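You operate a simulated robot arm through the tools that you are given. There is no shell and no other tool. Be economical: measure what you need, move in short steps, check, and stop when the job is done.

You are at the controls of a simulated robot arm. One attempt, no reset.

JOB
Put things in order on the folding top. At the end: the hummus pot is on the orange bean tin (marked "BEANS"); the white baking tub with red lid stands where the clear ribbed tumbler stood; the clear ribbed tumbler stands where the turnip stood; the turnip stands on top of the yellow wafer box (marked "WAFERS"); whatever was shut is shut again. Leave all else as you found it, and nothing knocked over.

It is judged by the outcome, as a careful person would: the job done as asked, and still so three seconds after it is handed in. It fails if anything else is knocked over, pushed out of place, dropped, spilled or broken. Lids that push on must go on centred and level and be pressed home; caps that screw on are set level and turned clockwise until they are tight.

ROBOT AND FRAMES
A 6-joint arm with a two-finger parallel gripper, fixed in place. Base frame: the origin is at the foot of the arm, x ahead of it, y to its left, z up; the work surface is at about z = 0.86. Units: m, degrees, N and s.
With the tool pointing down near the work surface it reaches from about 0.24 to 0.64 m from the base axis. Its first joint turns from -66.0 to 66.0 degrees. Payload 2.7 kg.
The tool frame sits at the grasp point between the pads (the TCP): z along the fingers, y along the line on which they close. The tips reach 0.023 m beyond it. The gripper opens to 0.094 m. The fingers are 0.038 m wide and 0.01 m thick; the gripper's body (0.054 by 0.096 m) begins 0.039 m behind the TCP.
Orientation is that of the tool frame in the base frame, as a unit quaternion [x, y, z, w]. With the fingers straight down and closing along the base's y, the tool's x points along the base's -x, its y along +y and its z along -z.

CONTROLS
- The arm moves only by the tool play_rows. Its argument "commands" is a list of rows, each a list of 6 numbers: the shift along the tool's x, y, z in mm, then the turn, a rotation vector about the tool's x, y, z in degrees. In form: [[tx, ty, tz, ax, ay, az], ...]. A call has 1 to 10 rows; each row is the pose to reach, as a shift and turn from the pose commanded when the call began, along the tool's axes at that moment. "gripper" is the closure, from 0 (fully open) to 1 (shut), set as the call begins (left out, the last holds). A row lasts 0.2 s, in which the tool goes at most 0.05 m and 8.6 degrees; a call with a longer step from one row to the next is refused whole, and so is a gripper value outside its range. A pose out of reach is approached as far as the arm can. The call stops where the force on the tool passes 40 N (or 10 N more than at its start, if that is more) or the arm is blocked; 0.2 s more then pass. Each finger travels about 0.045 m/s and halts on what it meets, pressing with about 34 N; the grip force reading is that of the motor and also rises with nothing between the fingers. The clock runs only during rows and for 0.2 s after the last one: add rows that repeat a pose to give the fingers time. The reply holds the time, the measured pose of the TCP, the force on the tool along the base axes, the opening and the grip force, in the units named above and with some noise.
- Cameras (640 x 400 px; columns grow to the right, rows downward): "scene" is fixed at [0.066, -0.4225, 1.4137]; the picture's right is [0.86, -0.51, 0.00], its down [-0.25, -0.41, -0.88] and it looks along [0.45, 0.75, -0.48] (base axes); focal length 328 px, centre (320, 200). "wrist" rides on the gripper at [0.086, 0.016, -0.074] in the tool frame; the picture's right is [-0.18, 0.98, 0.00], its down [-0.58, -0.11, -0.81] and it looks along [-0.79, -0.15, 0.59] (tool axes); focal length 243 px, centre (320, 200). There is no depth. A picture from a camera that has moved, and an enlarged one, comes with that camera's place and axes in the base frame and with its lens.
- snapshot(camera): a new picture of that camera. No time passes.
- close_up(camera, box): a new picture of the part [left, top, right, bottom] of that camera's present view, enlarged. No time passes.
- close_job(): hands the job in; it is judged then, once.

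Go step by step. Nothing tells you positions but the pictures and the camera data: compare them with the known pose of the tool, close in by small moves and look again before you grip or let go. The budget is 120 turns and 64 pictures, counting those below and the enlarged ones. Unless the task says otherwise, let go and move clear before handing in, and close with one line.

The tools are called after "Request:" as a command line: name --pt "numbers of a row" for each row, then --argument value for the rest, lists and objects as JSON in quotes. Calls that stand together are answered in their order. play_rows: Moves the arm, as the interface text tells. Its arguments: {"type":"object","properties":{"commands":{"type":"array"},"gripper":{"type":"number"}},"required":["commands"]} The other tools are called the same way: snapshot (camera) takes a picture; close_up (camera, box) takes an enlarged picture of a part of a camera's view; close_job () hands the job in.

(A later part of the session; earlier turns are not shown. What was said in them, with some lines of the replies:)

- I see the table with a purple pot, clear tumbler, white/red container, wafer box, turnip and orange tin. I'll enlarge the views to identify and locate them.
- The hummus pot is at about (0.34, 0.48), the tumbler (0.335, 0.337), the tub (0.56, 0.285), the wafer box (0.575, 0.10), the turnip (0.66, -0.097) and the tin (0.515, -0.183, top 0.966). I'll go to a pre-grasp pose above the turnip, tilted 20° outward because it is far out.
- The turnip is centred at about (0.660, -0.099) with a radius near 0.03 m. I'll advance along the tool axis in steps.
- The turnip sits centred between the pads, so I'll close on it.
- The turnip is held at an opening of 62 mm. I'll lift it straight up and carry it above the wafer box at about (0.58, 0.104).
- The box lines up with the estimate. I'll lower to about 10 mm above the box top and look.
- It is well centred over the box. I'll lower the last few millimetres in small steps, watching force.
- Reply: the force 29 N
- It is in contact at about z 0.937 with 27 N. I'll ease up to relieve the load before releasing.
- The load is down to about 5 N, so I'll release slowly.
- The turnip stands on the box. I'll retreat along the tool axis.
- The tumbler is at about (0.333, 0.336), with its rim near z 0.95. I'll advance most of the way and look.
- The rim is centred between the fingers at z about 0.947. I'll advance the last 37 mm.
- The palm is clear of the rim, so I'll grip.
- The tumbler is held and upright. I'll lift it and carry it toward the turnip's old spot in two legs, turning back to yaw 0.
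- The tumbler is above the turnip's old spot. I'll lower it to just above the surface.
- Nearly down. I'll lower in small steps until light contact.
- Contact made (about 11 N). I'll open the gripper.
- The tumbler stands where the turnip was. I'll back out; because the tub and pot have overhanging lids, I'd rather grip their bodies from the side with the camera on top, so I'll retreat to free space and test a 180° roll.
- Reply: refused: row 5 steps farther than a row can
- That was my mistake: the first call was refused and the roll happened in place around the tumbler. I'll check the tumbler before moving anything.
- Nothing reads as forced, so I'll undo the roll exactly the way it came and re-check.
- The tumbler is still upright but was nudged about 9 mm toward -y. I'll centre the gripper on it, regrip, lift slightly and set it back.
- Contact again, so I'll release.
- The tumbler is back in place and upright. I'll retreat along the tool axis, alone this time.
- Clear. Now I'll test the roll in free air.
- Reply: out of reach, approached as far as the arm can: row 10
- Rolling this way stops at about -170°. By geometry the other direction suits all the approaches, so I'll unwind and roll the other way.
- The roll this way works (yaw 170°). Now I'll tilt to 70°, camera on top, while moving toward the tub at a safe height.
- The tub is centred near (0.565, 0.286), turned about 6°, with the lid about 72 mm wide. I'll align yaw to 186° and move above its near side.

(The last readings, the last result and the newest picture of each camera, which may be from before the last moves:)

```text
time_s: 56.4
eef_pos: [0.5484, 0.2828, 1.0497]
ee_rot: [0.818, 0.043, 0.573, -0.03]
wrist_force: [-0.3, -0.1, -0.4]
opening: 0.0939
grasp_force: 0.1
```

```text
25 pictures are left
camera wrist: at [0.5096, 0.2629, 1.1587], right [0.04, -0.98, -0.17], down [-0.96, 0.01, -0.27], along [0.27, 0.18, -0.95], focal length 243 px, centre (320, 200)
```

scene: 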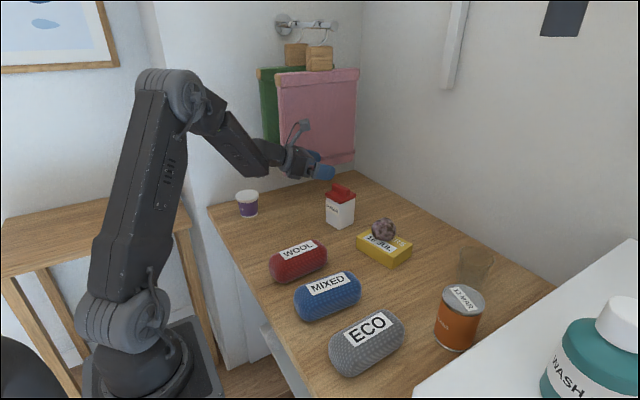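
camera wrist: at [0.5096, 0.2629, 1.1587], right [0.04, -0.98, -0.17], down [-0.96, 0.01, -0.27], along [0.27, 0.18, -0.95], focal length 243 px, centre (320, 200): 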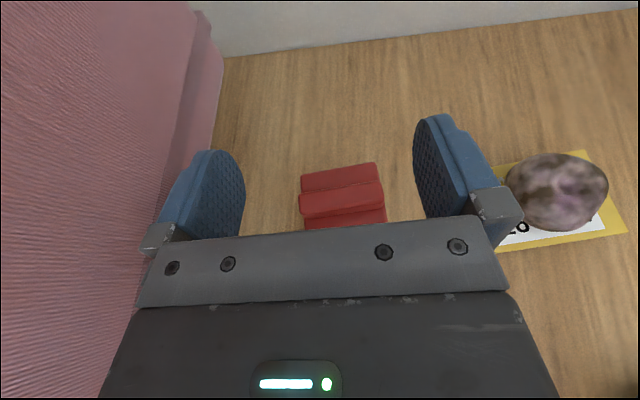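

The yaw matches and it's laterally centred. I'll descend in stages with the fingers straddling the lid.

Request:
play_rows --pt "-28 0 10.3 0 0 0" --pt "-56 0 20.5 0 0 0" --pt "-75 0 27.5 0 0 0" --pt "-75 0 27.5 0 0 0"

Request:
snapshot --camera "wrist"

Request:
close_up --camera "scene" --box '[260, 120, 420, 240]'

```text
time_s: 57.4
eef_pos: [0.5496, 0.2843, 0.9735]
ee_rot: [0.818, 0.043, 0.573, -0.029]
wrist_force: [0.0, -0.1, 0.1]
opening: 0.0938
grasp_force: 0.1
```

```text
24 pictures are left
camera wrist: at [0.5103, 0.2637, 1.081], right [0.04, -0.98, -0.17], down [-0.96, 0.01, -0.27], along [0.27, 0.18, -0.95], focal length 243 px, centre (320, 200)
```

wrist: 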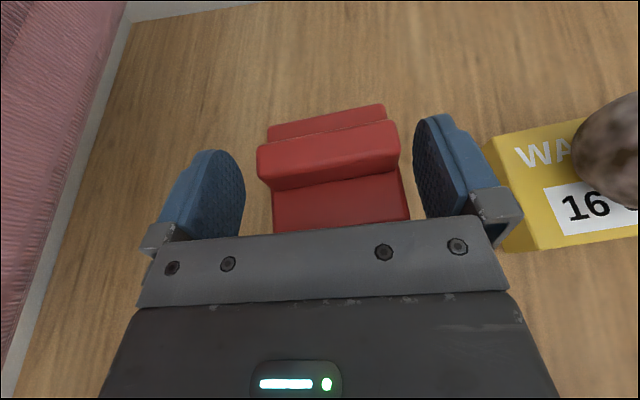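

```text
3.33 times, centred on (340, 180) of scene
camera zoom: at [0.066, -0.4225, 1.4137], right [0.86, -0.51, 0.0], down [-0.25, -0.41, -0.88], along [0.45, 0.75, -0.48], focal length 1092 px, centre (253, 267)
```

zoom: 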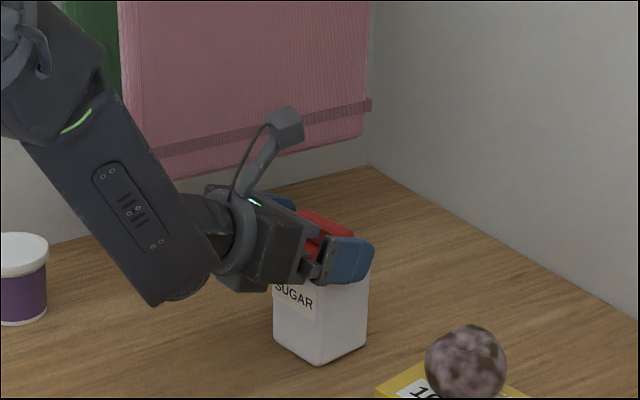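

The wrist link would get low near the red wool at 70°, and I'm about 6 mm too far left. I'll reduce the tilt to 55°, recentre and correct the yaw by +2°.

Request:
play_rows --pt "-0.7 3.2 -2 0.9 -7.5 -0.3" --pt "-1.5 6.4 -4 1.9 -15 -0.7" --pt "-1.5 6.4 -4 1.9 -15 -0.7"

Request:
snapshot --camera "wrist"

```text
time_s: 58.2
eef_pos: [0.5445, 0.277, 0.9731]
ee_rot: [0.885, 0.061, 0.46, -0.034]
wrist_force: [0.4, 0.7, -0.4]
opening: 0.0939
grasp_force: 0.1
```

```text
22 pictures are left
camera wrist: at [0.5355, 0.2587, 1.0874], right [0.03, -0.99, -0.15], down [-1.0, -0.03, -0.01], along [0.01, 0.15, -0.99], focal length 243 px, centre (320, 200)
```

wrist: 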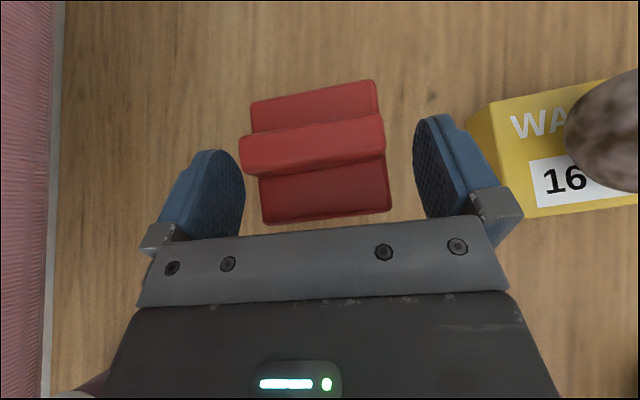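

Centred now: the lid centre is at (0.560, 0.279), yaw 8°. I'll pull back 5 mm and lower onto the body.

Request:
play_rows --pt "-2.9 0 -4.1 0 0 0" --pt "-20 0 8 0 0 0" --pt "-38 0 20.5 0 0 0" --pt "-52 0 30.5 0 0 0" --pt "-60 0 36 0 0 0" --pt "-60 0 36 0 0 0"

Request:
close_up --camera "scene" --box '[240, 140, 400, 260]'

Request:
snapshot --camera "wrist"

```text
time_s: 59.6
eef_pos: [0.5395, 0.2759, 0.9016]
ee_rot: [0.885, 0.06, 0.46, -0.033]
wrist_force: [0.3, 0.3, -0.1]
opening: 0.0941
grasp_force: 0.0
```

```text
3.33 times, centred on (320, 200) of scene
camera zoom: at [0.066, -0.4225, 1.4137], right [0.86, -0.51, 0.0], down [-0.25, -0.41, -0.88], along [0.45, 0.75, -0.48], focal length 1092 px, centre (320, 200)
```

zoom: 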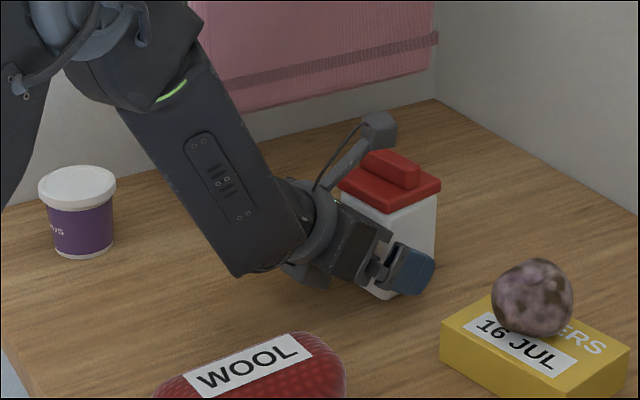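

```text
20 pictures are left
camera wrist: at [0.5307, 0.2575, 1.0159], right [0.03, -0.99, -0.15], down [-1.0, -0.03, -0.01], along [0.01, 0.15, -0.99], focal length 243 px, centre (320, 200)
```

wrist: 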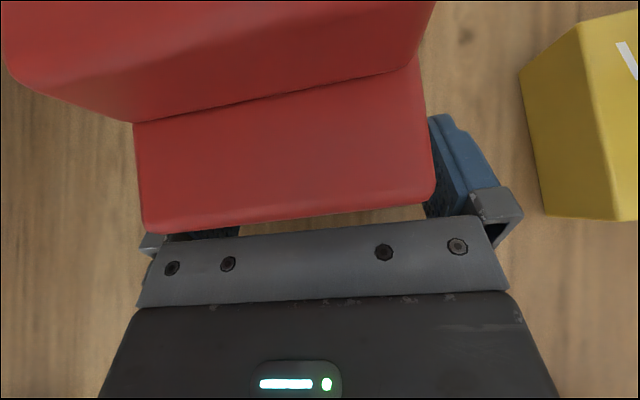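

The fingers are below the lid on both sides of the body and nothing touches. I'll close.

Request:
play_rows --pt "0 0 0 0 0 0" --pt "0 0 0 0 0 0" --pt "0 0 0 0 0 0" --pt "0 0 0 0 0 0" --pt "0 0 0 0 0 0" --gripper 1

```text
time_s: 60.8
eef_pos: [0.5396, 0.276, 0.9015]
ee_rot: [0.885, 0.061, 0.461, -0.034]
wrist_force: [0.4, 0.4, 1.1]
opening: 0.0658
grasp_force: 34.4
```

Request:
play_rows --pt "8.2 0 -5.7 0 0 0" --pt "20.5 0 -14.4 0 0 0" --pt "41 0 -28.7 0 0 0" --pt "65.5 0 -46 0 0 0" --pt "65.5 0 -46 0 0 0"

Request:
close_up --camera "scene" --box '[240, 120, 400, 240]'

```text
time_s: 62.0
eef_pos: [0.5399, 0.276, 0.9831]
ee_rot: [0.885, 0.061, 0.46, -0.034]
wrist_force: [-0.8, -0.4, -2.7]
opening: 0.0656
grasp_force: 33.7
```

```text
3.33 times, centred on (320, 180) of scene
camera zoom: at [0.0661, -0.4225, 1.4137], right [0.86, -0.51, 0.0], down [-0.25, -0.41, -0.88], along [0.45, 0.75, -0.48], focal length 1092 px, centre (320, 267)
```

zoom: 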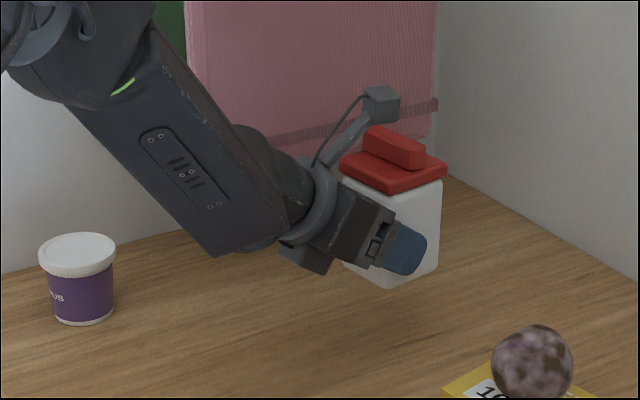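

The tub is lifted level. I'll carry it to the tumbler's old place, turning 17° for reach.

Request:
play_rows --pt "16.4 0 -11.5 0 0 0" --pt "-4.1 -13.8 -40.8 2.3 0 -1.6" --pt "-24.7 -27.5 -70.1 4.6 0 -3.3" --pt "-45.2 -41.3 -99.4 7 0 -4.9" --pt "-65.7 -55 -128.7 9.3 0 -6.5" --pt "-86.3 -68.8 -158 11.6 0 -8.2" --pt "-106.8 -82.6 -187.3 13.9 0 -9.8" --pt "-106.8 -82.6 -187.3 13.9 0 -9.8"

Request:
snapshot --camera "scene"

```text
time_s: 63.8
eef_pos: [0.3163, 0.331, 1.0031]
ee_rot: [0.866, 0.191, 0.45, -0.1]
wrist_force: [-0.3, 0.8, -3.2]
opening: 0.0658
grasp_force: 33.6
```

```text
18 pictures are left
```

scene: 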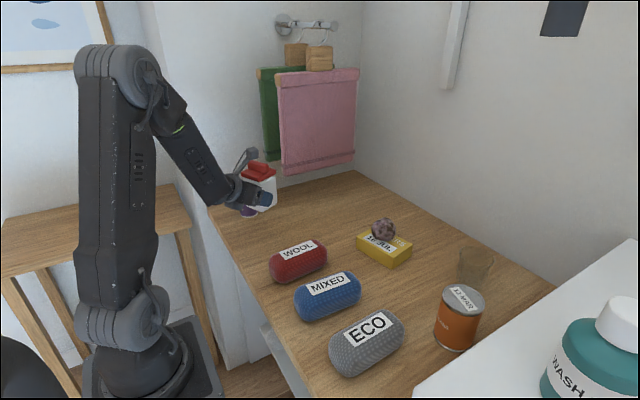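

Request:
play_rows --pt "-22 0 15.4 0 0 0" --pt "-44 0 30.8 0 0 0" --pt "-62 0 43.5 0 0 0" --pt "-75.3 0 52.8 0 0 0" --pt "-75.3 0 52.8 0 0 0"

Request:
close_up --camera "scene" --box '[190, 140, 350, 260]'

```text
time_s: 65.0
eef_pos: [0.3172, 0.3275, 0.9088]
ee_rot: [0.866, 0.192, 0.451, -0.102]
wrist_force: [-0.5, -0.8, -2.3]
opening: 0.0659
grasp_force: 34.0
```

```text
3.33 times, centred on (270, 200) of scene
camera zoom: at [0.066, -0.4224, 1.4137], right [0.86, -0.51, 0.0], down [-0.25, -0.41, -0.88], along [0.45, 0.75, -0.48], focal length 1092 px, centre (487, 200)
```

zoom: 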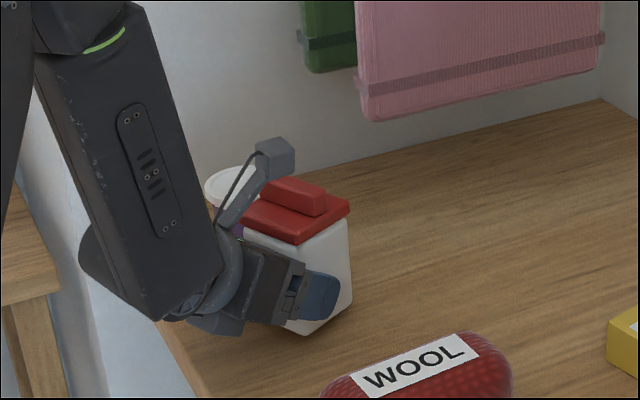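

Request:
play_rows --pt "-2.5 0 1.7 0 0 0" --pt "-4.9 0 3.4 0 0 0" --pt "-6.5 0 4.6 0 0 0" --pt "-6.5 0 4.6 0 0 0"

```text
time_s: 66.0
eef_pos: [0.3172, 0.3278, 0.9027]
ee_rot: [0.866, 0.192, 0.45, -0.102]
wrist_force: [0.2, -0.2, -2.7]
opening: 0.0659
grasp_force: 34.2
```

Request:
play_rows --pt "-0.9 0 0.6 0 0 0" --pt "-1.8 0 1.2 0 0 0" --pt "-2.4 0 1.7 0 0 0" --pt "-2.4 0 1.7 0 0 0"

```text
time_s: 67.0
eef_pos: [0.3163, 0.3281, 0.9009]
ee_rot: [0.865, 0.19, 0.454, -0.101]
wrist_force: [-4.1, -5.2, 22.2]
opening: 0.0656
grasp_force: 34.1
```

Contact at 22 N. I'll ease up about 1.5 mm, then release.

Request:
play_rows --pt "0.8 0 -0.5 0 0 0" --pt "1.3 0 -0.9 0 0 0" --pt "1.3 0 -0.9 0 0 0"

```text
time_s: 67.8
eef_pos: [0.3154, 0.3281, 0.9016]
ee_rot: [0.866, 0.192, 0.45, -0.102]
wrist_force: [2.9, 1.9, 6.3]
opening: 0.0657
grasp_force: 34.3
```

Request:
play_rows --pt "0 0 0 0 0 0" --pt "0 0 0 0 0 0" --pt "0 0 0 0 0 0" --pt "0 0 0 0 0 0" --pt "0 0 0 0 0 0" --gripper 0

Request:
snapshot --camera "wrist"

```text
time_s: 69.0
eef_pos: [0.3161, 0.3265, 0.9019]
ee_rot: [0.866, 0.192, 0.45, -0.102]
wrist_force: [-0.8, 0.6, -0.4]
opening: 0.0942
grasp_force: 0.1
```

```text
16 pictures are left
camera wrist: at [0.312, 0.308, 1.0162], right [0.32, -0.94, -0.15], down [-0.95, -0.32, -0.01], along [-0.04, 0.15, -0.99], focal length 243 px, centre (320, 200)
```

wrist: 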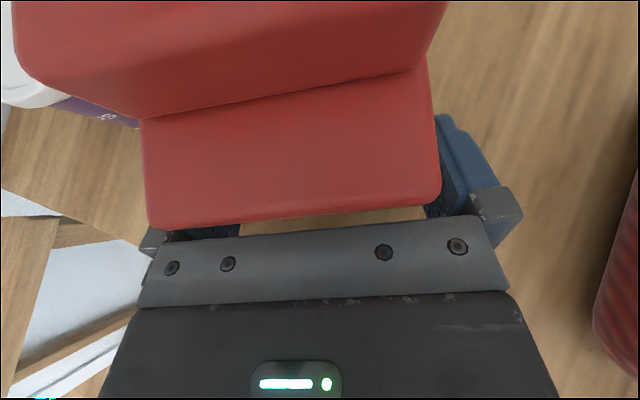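

The tub is released and standing. I'll lift straight off it.

Request:
play_rows --pt "-1.7 0 -2.5 0 0 0" --pt "14 0 -13.5 0 0 0" --pt "39 0 -31 0 0 0" --pt "64 0 -48 0 0 0" --pt "88 0 -65.5 0 0 0" --pt "105 0 -77 0 0 0" --pt "105 0 -77 0 0 0"

Request:
snapshot --camera "wrist"

```text
time_s: 70.6
eef_pos: [0.3146, 0.3254, 1.0325]
ee_rot: [0.866, 0.191, 0.451, -0.1]
wrist_force: [0.3, 1.1, 0.0]
opening: 0.0938
grasp_force: 0.1
```

```text
15 pictures are left
camera wrist: at [0.3101, 0.3056, 1.1474], right [0.32, -0.93, -0.15], down [-0.95, -0.32, -0.01], along [-0.04, 0.15, -0.99], focal length 243 px, centre (320, 200)
```

wrist: 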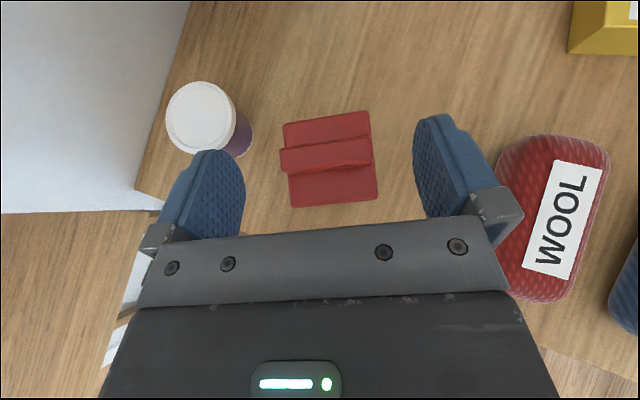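

The tub is at (0.334, 0.336), as wanted. The hummus pot's centre is about (0.338, 0.475). I'll go above its near side with approach azimuth 35° and tilt 70°.

Request:
play_rows --pt "12.3 -30.7 10 2.2 3.8 -1.15" --pt "24.6 -61.4 20 4.5 7.5 -2.3" --pt "37 -92 30 6.7 11.3 -3.5" --pt "49.2 -122.8 39.7 8.95 15 -4.6" --pt "49.2 -122.8 39.7 8.95 15 -4.6"

Request:
snapshot --camera "wrist"

```text
time_s: 71.8
eef_pos: [0.3171, 0.4651, 1.0495]
ee_rot: [0.78, 0.246, 0.548, -0.174]
wrist_force: [-0.1, 0.6, 0.5]
opening: 0.094
grasp_force: 0.0
```

```text
14 pictures are left
camera wrist: at [0.2932, 0.4277, 1.1583], right [0.51, -0.84, -0.18], down [-0.85, -0.46, -0.27], along [0.15, 0.29, -0.95], focal length 243 px, centre (320, 200)
```

wrist: 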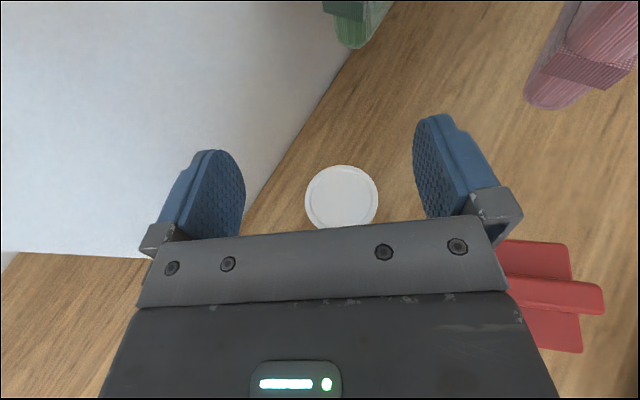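

The pot is well centred, 2 mm off. I'll descend partway.

Request:
play_rows --pt "5 2 13.6 0 0 0" --pt "-25 2 24.5 0 0 0" --pt "-55 2 35.4 0 0 0" --pt "-85 2 46.3 0 0 0" --pt "-98 2 51 0 0 0" --pt "-98 2 51 0 0 0"

Request:
snapshot --camera "wrist"

Request:
close_up --camera "scene" --box '[160, 130, 320, 250]'

```text
time_s: 73.2
eef_pos: [0.329, 0.4696, 0.9394]
ee_rot: [0.781, 0.246, 0.547, -0.174]
wrist_force: [-0.6, -0.3, -0.2]
opening: 0.0941
grasp_force: 0.1
```

```text
13 pictures are left
camera wrist: at [0.305, 0.4335, 1.0466], right [0.51, -0.84, -0.18], down [-0.85, -0.46, -0.27], along [0.15, 0.29, -0.95], focal length 243 px, centre (320, 200)
```

wrist: 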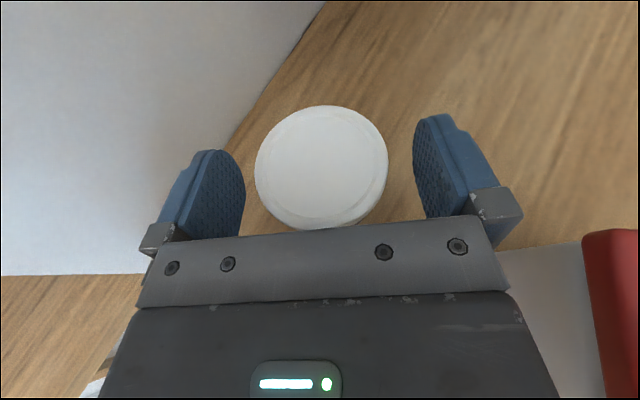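

```text
3.33 times, centred on (240, 190) of scene
camera zoom: at [0.066, -0.4225, 1.4137], right [0.86, -0.51, 0.0], down [-0.25, -0.41, -0.88], along [0.45, 0.75, -0.48], focal length 1092 px, centre (587, 233)
```

zoom: 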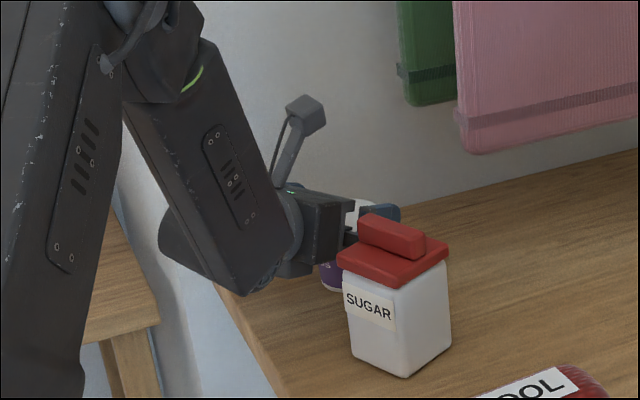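

Centred within 1 mm. I'll descend the last 46 mm to below the lid.

Request:
play_rows --pt "-18 0 6.5 0 0 0" --pt "-34 0 12.3 0 0 0" --pt "-43.3 0 15.7 0 0 0" --pt "-43.3 0 15.7 0 0 0"

Request:
snapshot --camera "wrist"

```text
time_s: 74.2
eef_pos: [0.3301, 0.4702, 0.893]
ee_rot: [0.782, 0.244, 0.547, -0.173]
wrist_force: [-0.4, -0.3, 0.2]
opening: 0.0938
grasp_force: 0.0
```

```text
11 pictures are left
camera wrist: at [0.3057, 0.4338, 1.0012], right [0.51, -0.84, -0.18], down [-0.85, -0.46, -0.27], along [0.15, 0.29, -0.95], focal length 243 px, centre (320, 200)
```

wrist: 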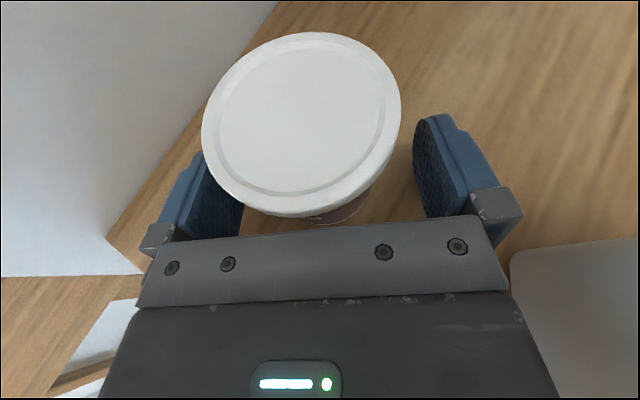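

Request:
play_rows --pt "0 0 0 0 0 0" --pt "0 0 0 0 0 0" --pt "0 0 0 0 0 0" --pt "0 0 0 0 0 0" --pt "0 0 0 0 0 0" --gripper 1

```text
time_s: 75.4
eef_pos: [0.3292, 0.4705, 0.8933]
ee_rot: [0.781, 0.245, 0.548, -0.174]
wrist_force: [1.1, 0.0, -1.0]
opening: 0.0619
grasp_force: 34.0
```

Gripped on the body (62 mm, narrower than the lid). I'll lift and check.

Request:
play_rows --pt "9 0 -3.4 0 0 0" --pt "28 0 -10.3 0 0 0" --pt "56.4 0 -20.5 0 0 0" --pt "94 0 -34.2 0 0 0" --pt "131.6 0 -47.9 0 0 0" --pt "131.6 0 -47.9 0 0 0"

Request:
close_up --camera "scene" --box '[170, 100, 330, 220]'

```text
time_s: 76.8
eef_pos: [0.3304, 0.4702, 1.0339]
ee_rot: [0.781, 0.245, 0.548, -0.173]
wrist_force: [0.4, -0.6, 0.1]
opening: 0.0618
grasp_force: 33.6
```

```text
3.33 times, centred on (250, 160) of scene
camera zoom: at [0.066, -0.4225, 1.4137], right [0.86, -0.51, 0.0], down [-0.25, -0.41, -0.88], along [0.45, 0.75, -0.48], focal length 1092 px, centre (553, 333)
```

zoom: 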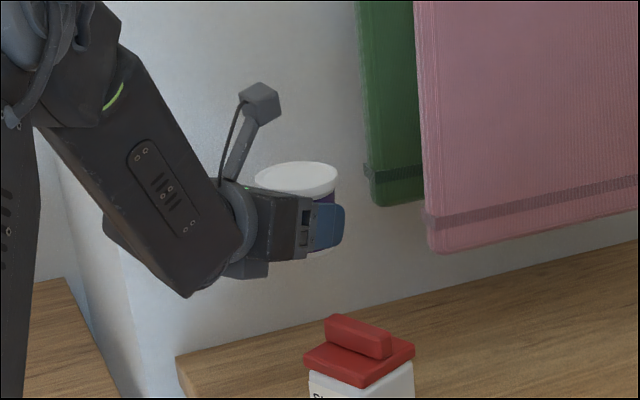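

The pot is held level. First carry leg toward the tin.

Request:
play_rows --pt "33.8 0 -12.3 0 0 0" --pt "29 39.4 -25.6 -4.4 0 1.6" --pt "24.1 78.8 -38.9 -8.8 0 3.2" --pt "19.3 118 -52.2 -13.2 0 4.8" --pt "14.5 157.5 -65.5 -17.6 0 6.4" --pt "9.6 197 -78.9 -22 0 8" --pt "4.8 236 -92.2 -26.4 0 9.6" --pt "0 275.6 -105.5 -30.8 0 11.2" --pt "-4.9 315 -118.8 -35.2 0 12.8" --pt "-4.9 315 -118.8 -35.2 0 12.8"

```text
time_s: 79.0
eef_pos: [0.4194, 0.1481, 1.0698]
ee_rot: [0.819, -0.019, 0.574, 0.011]
wrist_force: [0.0, 0.1, -0.1]
opening: 0.0615
grasp_force: 34.1
```

Request:
play_rows --pt "4.3 40 11.9 -4.4 0 1.6" --pt "8.6 80 23.7 -8.8 0 3.2" --pt "12.9 120 35.6 -13.2 0 4.8" --pt "17.3 160 47.4 -17.6 0 6.4" --pt "21.6 200 59.3 -22 0 8" --pt "25.9 240 71.1 -26.4 0 9.6" --pt "30.2 280 83 -30.8 0 11.2" --pt "34.5 320 94.8 -35.2 0 12.8" --pt "34.5 320 94.8 -35.2 0 12.8"

Request:
snapshot --camera "wrist"

Request:
close_up --camera "scene" --box '[336, 170, 576, 350]'

```text
time_s: 81.0
eef_pos: [0.5048, -0.1771, 1.0668]
ee_rot: [0.77, -0.281, 0.538, 0.195]
wrist_force: [0.1, 1.2, 0.2]
opening: 0.0618
grasp_force: 33.8
```

```text
9 pictures are left
camera wrist: at [0.4628, -0.1638, 1.1742], right [-0.68, -0.71, -0.18], down [-0.66, 0.7, -0.27], along [0.31, -0.07, -0.95], focal length 243 px, centre (320, 200)
```

wrist: 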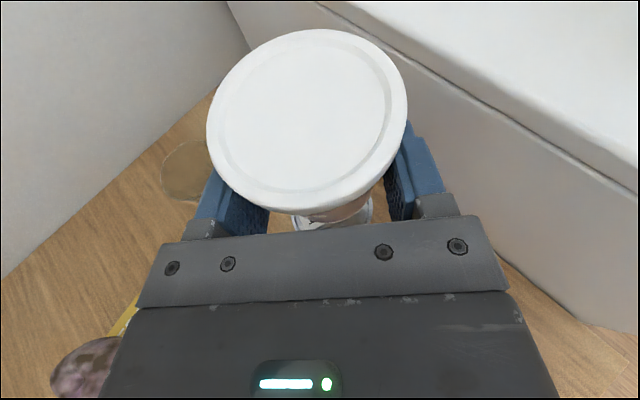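

```text
2.22 times, centred on (456, 260) of scene
camera zoom: at [0.066, -0.4225, 1.4137], right [0.86, -0.52, 0.0], down [-0.25, -0.41, -0.88], along [0.45, 0.75, -0.48], focal length 728 px, centre (18, 67)
```

zoom: 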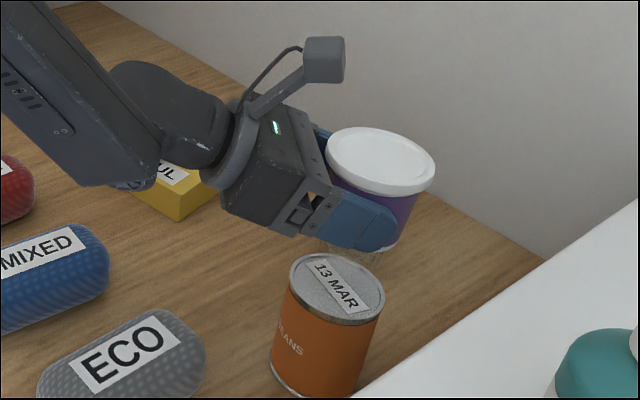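

The pot is over the tin with only a few millimetres to correct, and the white counter side (y about -0.28) is clear. I'll lower to about 9 mm above the tin.

Request:
play_rows --pt "-19 -2 6.4 0 0 0" --pt "-38 -4.4 13 0 0 0" --pt "-55.8 -4.4 19.3 0 0 0" --pt "-55.8 -4.4 19.3 0 0 0"

Request:
close_up --camera "scene" --box '[400, 230, 528, 360]'

```text
time_s: 82.0
eef_pos: [0.5079, -0.1714, 1.0081]
ee_rot: [0.77, -0.281, 0.539, 0.195]
wrist_force: [-0.3, 0.7, 0.2]
opening: 0.0619
grasp_force: 34.3
```

```text
3.08 times, centred on (464, 295) of scene
camera zoom: at [0.066, -0.4225, 1.4137], right [0.86, -0.51, 0.0], down [-0.25, -0.41, -0.88], along [0.45, 0.75, -0.48], focal length 1008 px, centre (-123, -92)
```

zoom: 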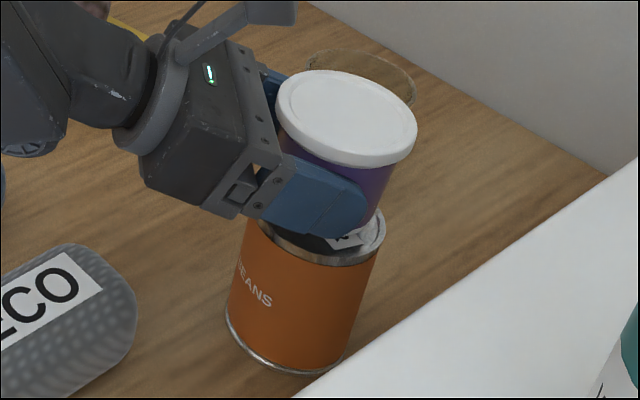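

The alignment looks right to within a few millimetres. I'll lower gently to contact.

Request:
play_rows --pt "-2.4 0 0.9 0 0 0" --pt "-4.7 0 1.7 0 0 0" --pt "-6.1 0 2.2 0 0 0" --pt "-6.1 0 2.2 0 0 0"

```text
time_s: 83.0
eef_pos: [0.5057, -0.1732, 1.001]
ee_rot: [0.77, -0.281, 0.539, 0.195]
wrist_force: [0.7, 0.2, -0.4]
opening: 0.0619
grasp_force: 34.2
```

Request:
play_rows --pt "-1.2 0 0.4 0 0 0" --pt "-2.3 0 0.8 0 0 0" --pt "-3.3 0 1.2 0 0 0" --pt "-3.3 0 1.2 0 0 0"

```text
time_s: 84.0
eef_pos: [0.5059, -0.1737, 0.9986]
ee_rot: [0.771, -0.28, 0.538, 0.194]
wrist_force: [0.4, 0.4, 1.1]
opening: 0.062
grasp_force: 33.8
```

Request:
play_rows --pt "-0.9 0 0.3 0 0 0" --pt "-1.9 0 0.7 0 0 0" --pt "-1.9 0 0.7 0 0 0"

```text
time_s: 84.8
eef_pos: [0.5074, -0.1749, 0.9982]
ee_rot: [0.769, -0.28, 0.54, 0.194]
wrist_force: [-0.8, 0.8, 9.8]
opening: 0.0621
grasp_force: 33.9
```

Light contact (10 N). One look before letting go.

Request:
close_up --camera "scene" --box '[416, 240, 512, 330]'

```text
4.44 times, centred on (464, 285) of scene
camera zoom: at [0.0658, -0.4224, 1.4137], right [0.86, -0.51, 0.0], down [-0.25, -0.41, -0.88], along [0.45, 0.75, -0.48], focal length 1456 px, centre (-320, -178)
```

zoom: 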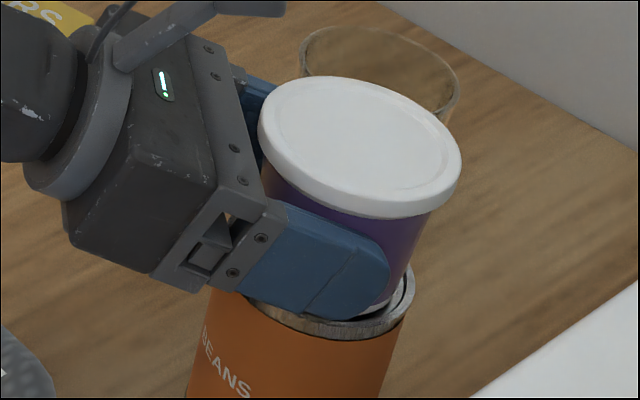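

The pot sits within the tin's rim and is level. I'll release.

Request:
play_rows --pt "0.5 0 -0.2 0 0 0" --pt "0.5 0 -0.2 0 0 0" --pt "0.5 0 -0.2 0 0 0" --pt "0.5 0 -0.2 0 0 0" --pt "0.5 0 -0.2 0 0 0" --gripper 0

Request:
snapshot --camera "wrist"

```text
time_s: 86.0
eef_pos: [0.5056, -0.1726, 0.9978]
ee_rot: [0.77, -0.281, 0.539, 0.195]
wrist_force: [-0.1, 0.3, 0.5]
opening: 0.0941
grasp_force: 0.1
```

```text
5 pictures are left
camera wrist: at [0.4648, -0.1602, 1.1053], right [-0.68, -0.71, -0.18], down [-0.66, 0.7, -0.27], along [0.31, -0.07, -0.95], focal length 243 px, centre (320, 200)
```

wrist: 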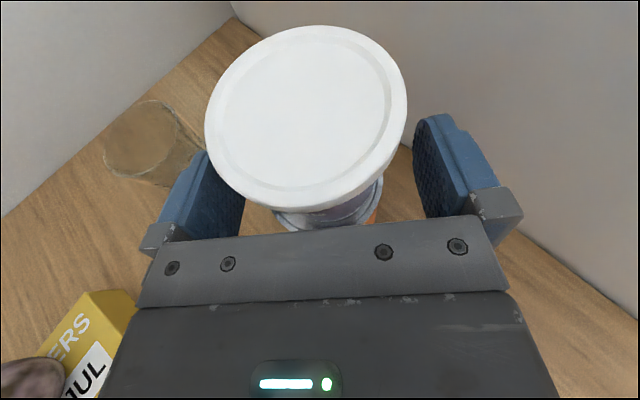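

Stable after release. I'll back straight out along the tool axis, then up.

Request:
play_rows --pt "0 0 -20 0 0 0" --pt "0 0 -50 0 0 0" --pt "0 0 -85 0 0 0" --pt "0 0 -120 0 0 0" --pt "35 0 -140 0 0 0" --pt "75 0 -160 0 0 0" --pt "75 0 -160 0 0 0"

Request:
snapshot --camera "scene"

```text
time_s: 87.6
eef_pos: [0.4103, -0.0932, 1.1224]
ee_rot: [0.771, -0.28, 0.538, 0.194]
wrist_force: [0.0, -0.8, 0.1]
opening: 0.094
grasp_force: 0.0
```

```text
4 pictures are left
```

scene: 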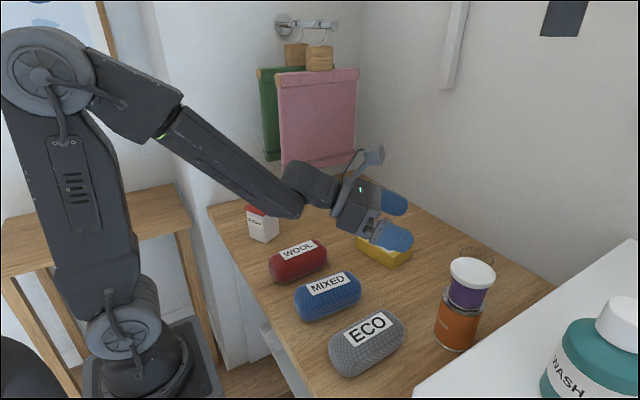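

Good. I'll raise the arm clear to view everything.

Request:
play_rows --pt "40 0 -25 0 0 0" --pt "80 0 -50 0 0 0" --pt "120 0 -75 0 0 0" --pt "120 0 -75 0 0 0"

Request:
snapshot --camera "scene"

Request:
close_up --camera "scene" --box '[340, 200, 532, 360]'

```text
time_s: 88.6
eef_pos: [0.3877, -0.0753, 1.2593]
ee_rot: [0.771, -0.28, 0.539, 0.194]
wrist_force: [0.5, 0.5, -0.6]
opening: 0.0938
grasp_force: 0.1
```

```text
3 pictures are left
```

scene: 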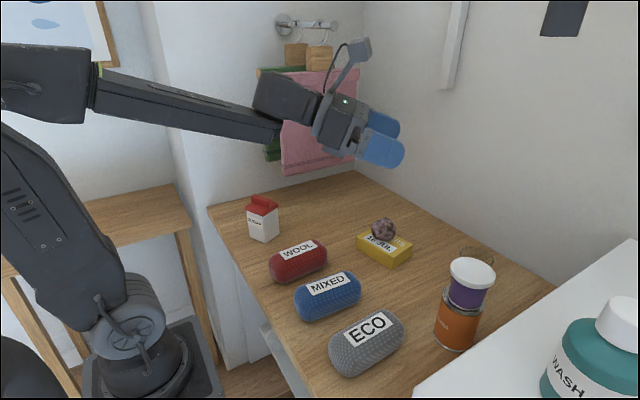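

```text
2.50 times, centred on (436, 280) of scene
camera zoom: at [0.066, -0.4225, 1.4137], right [0.86, -0.51, 0.0], down [-0.25, -0.41, -0.88], along [0.45, 0.75, -0.48], focal length 819 px, centre (30, 0)
```

zoom: 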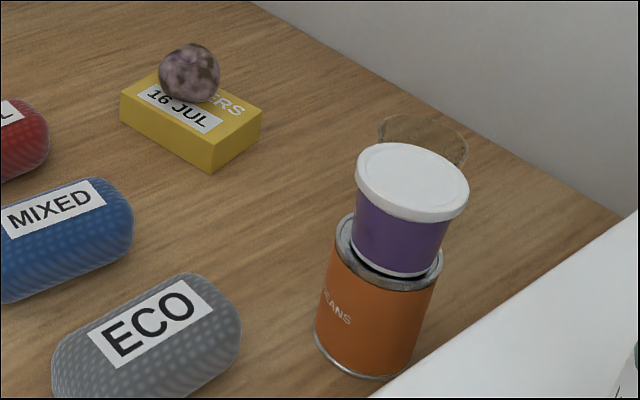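

The pot looks slightly off-centre on the tin. I'll check closely that it rests level.

Request:
close_up --camera "scene" --box '[424, 250, 504, 360]'

```text
3.64 times, centred on (464, 305) of scene
camera zoom: at [0.066, -0.4225, 1.4137], right [0.86, -0.51, 0.0], down [-0.25, -0.41, -0.88], along [0.45, 0.75, -0.48], focal length 1191 px, centre (-204, -182)
```

zoom: 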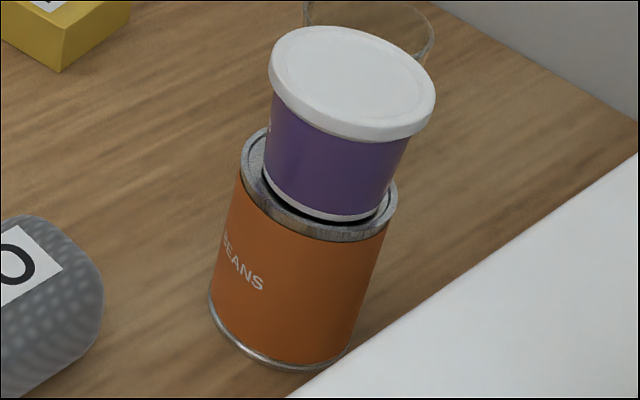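

Everything is as asked: the pot rests level inside the tin's rim, the turnip is on the wafer box, the tub and tumbler are in their places, and the arm is clear. I'm handing in.

Request:
close_job

```text
The job is handed in.
```

I handed the job in with all four moves done. The hummus pot is on the bean tin, the tub is where the tumbler stood, the tumbler is where the turnip stood, and the turnip is on the wafer box. I never opened a lid. Partway through I nudged the tumbler about 9 mm, then regripped it and set it back; in the last pictures only its rim showed behind the pot.
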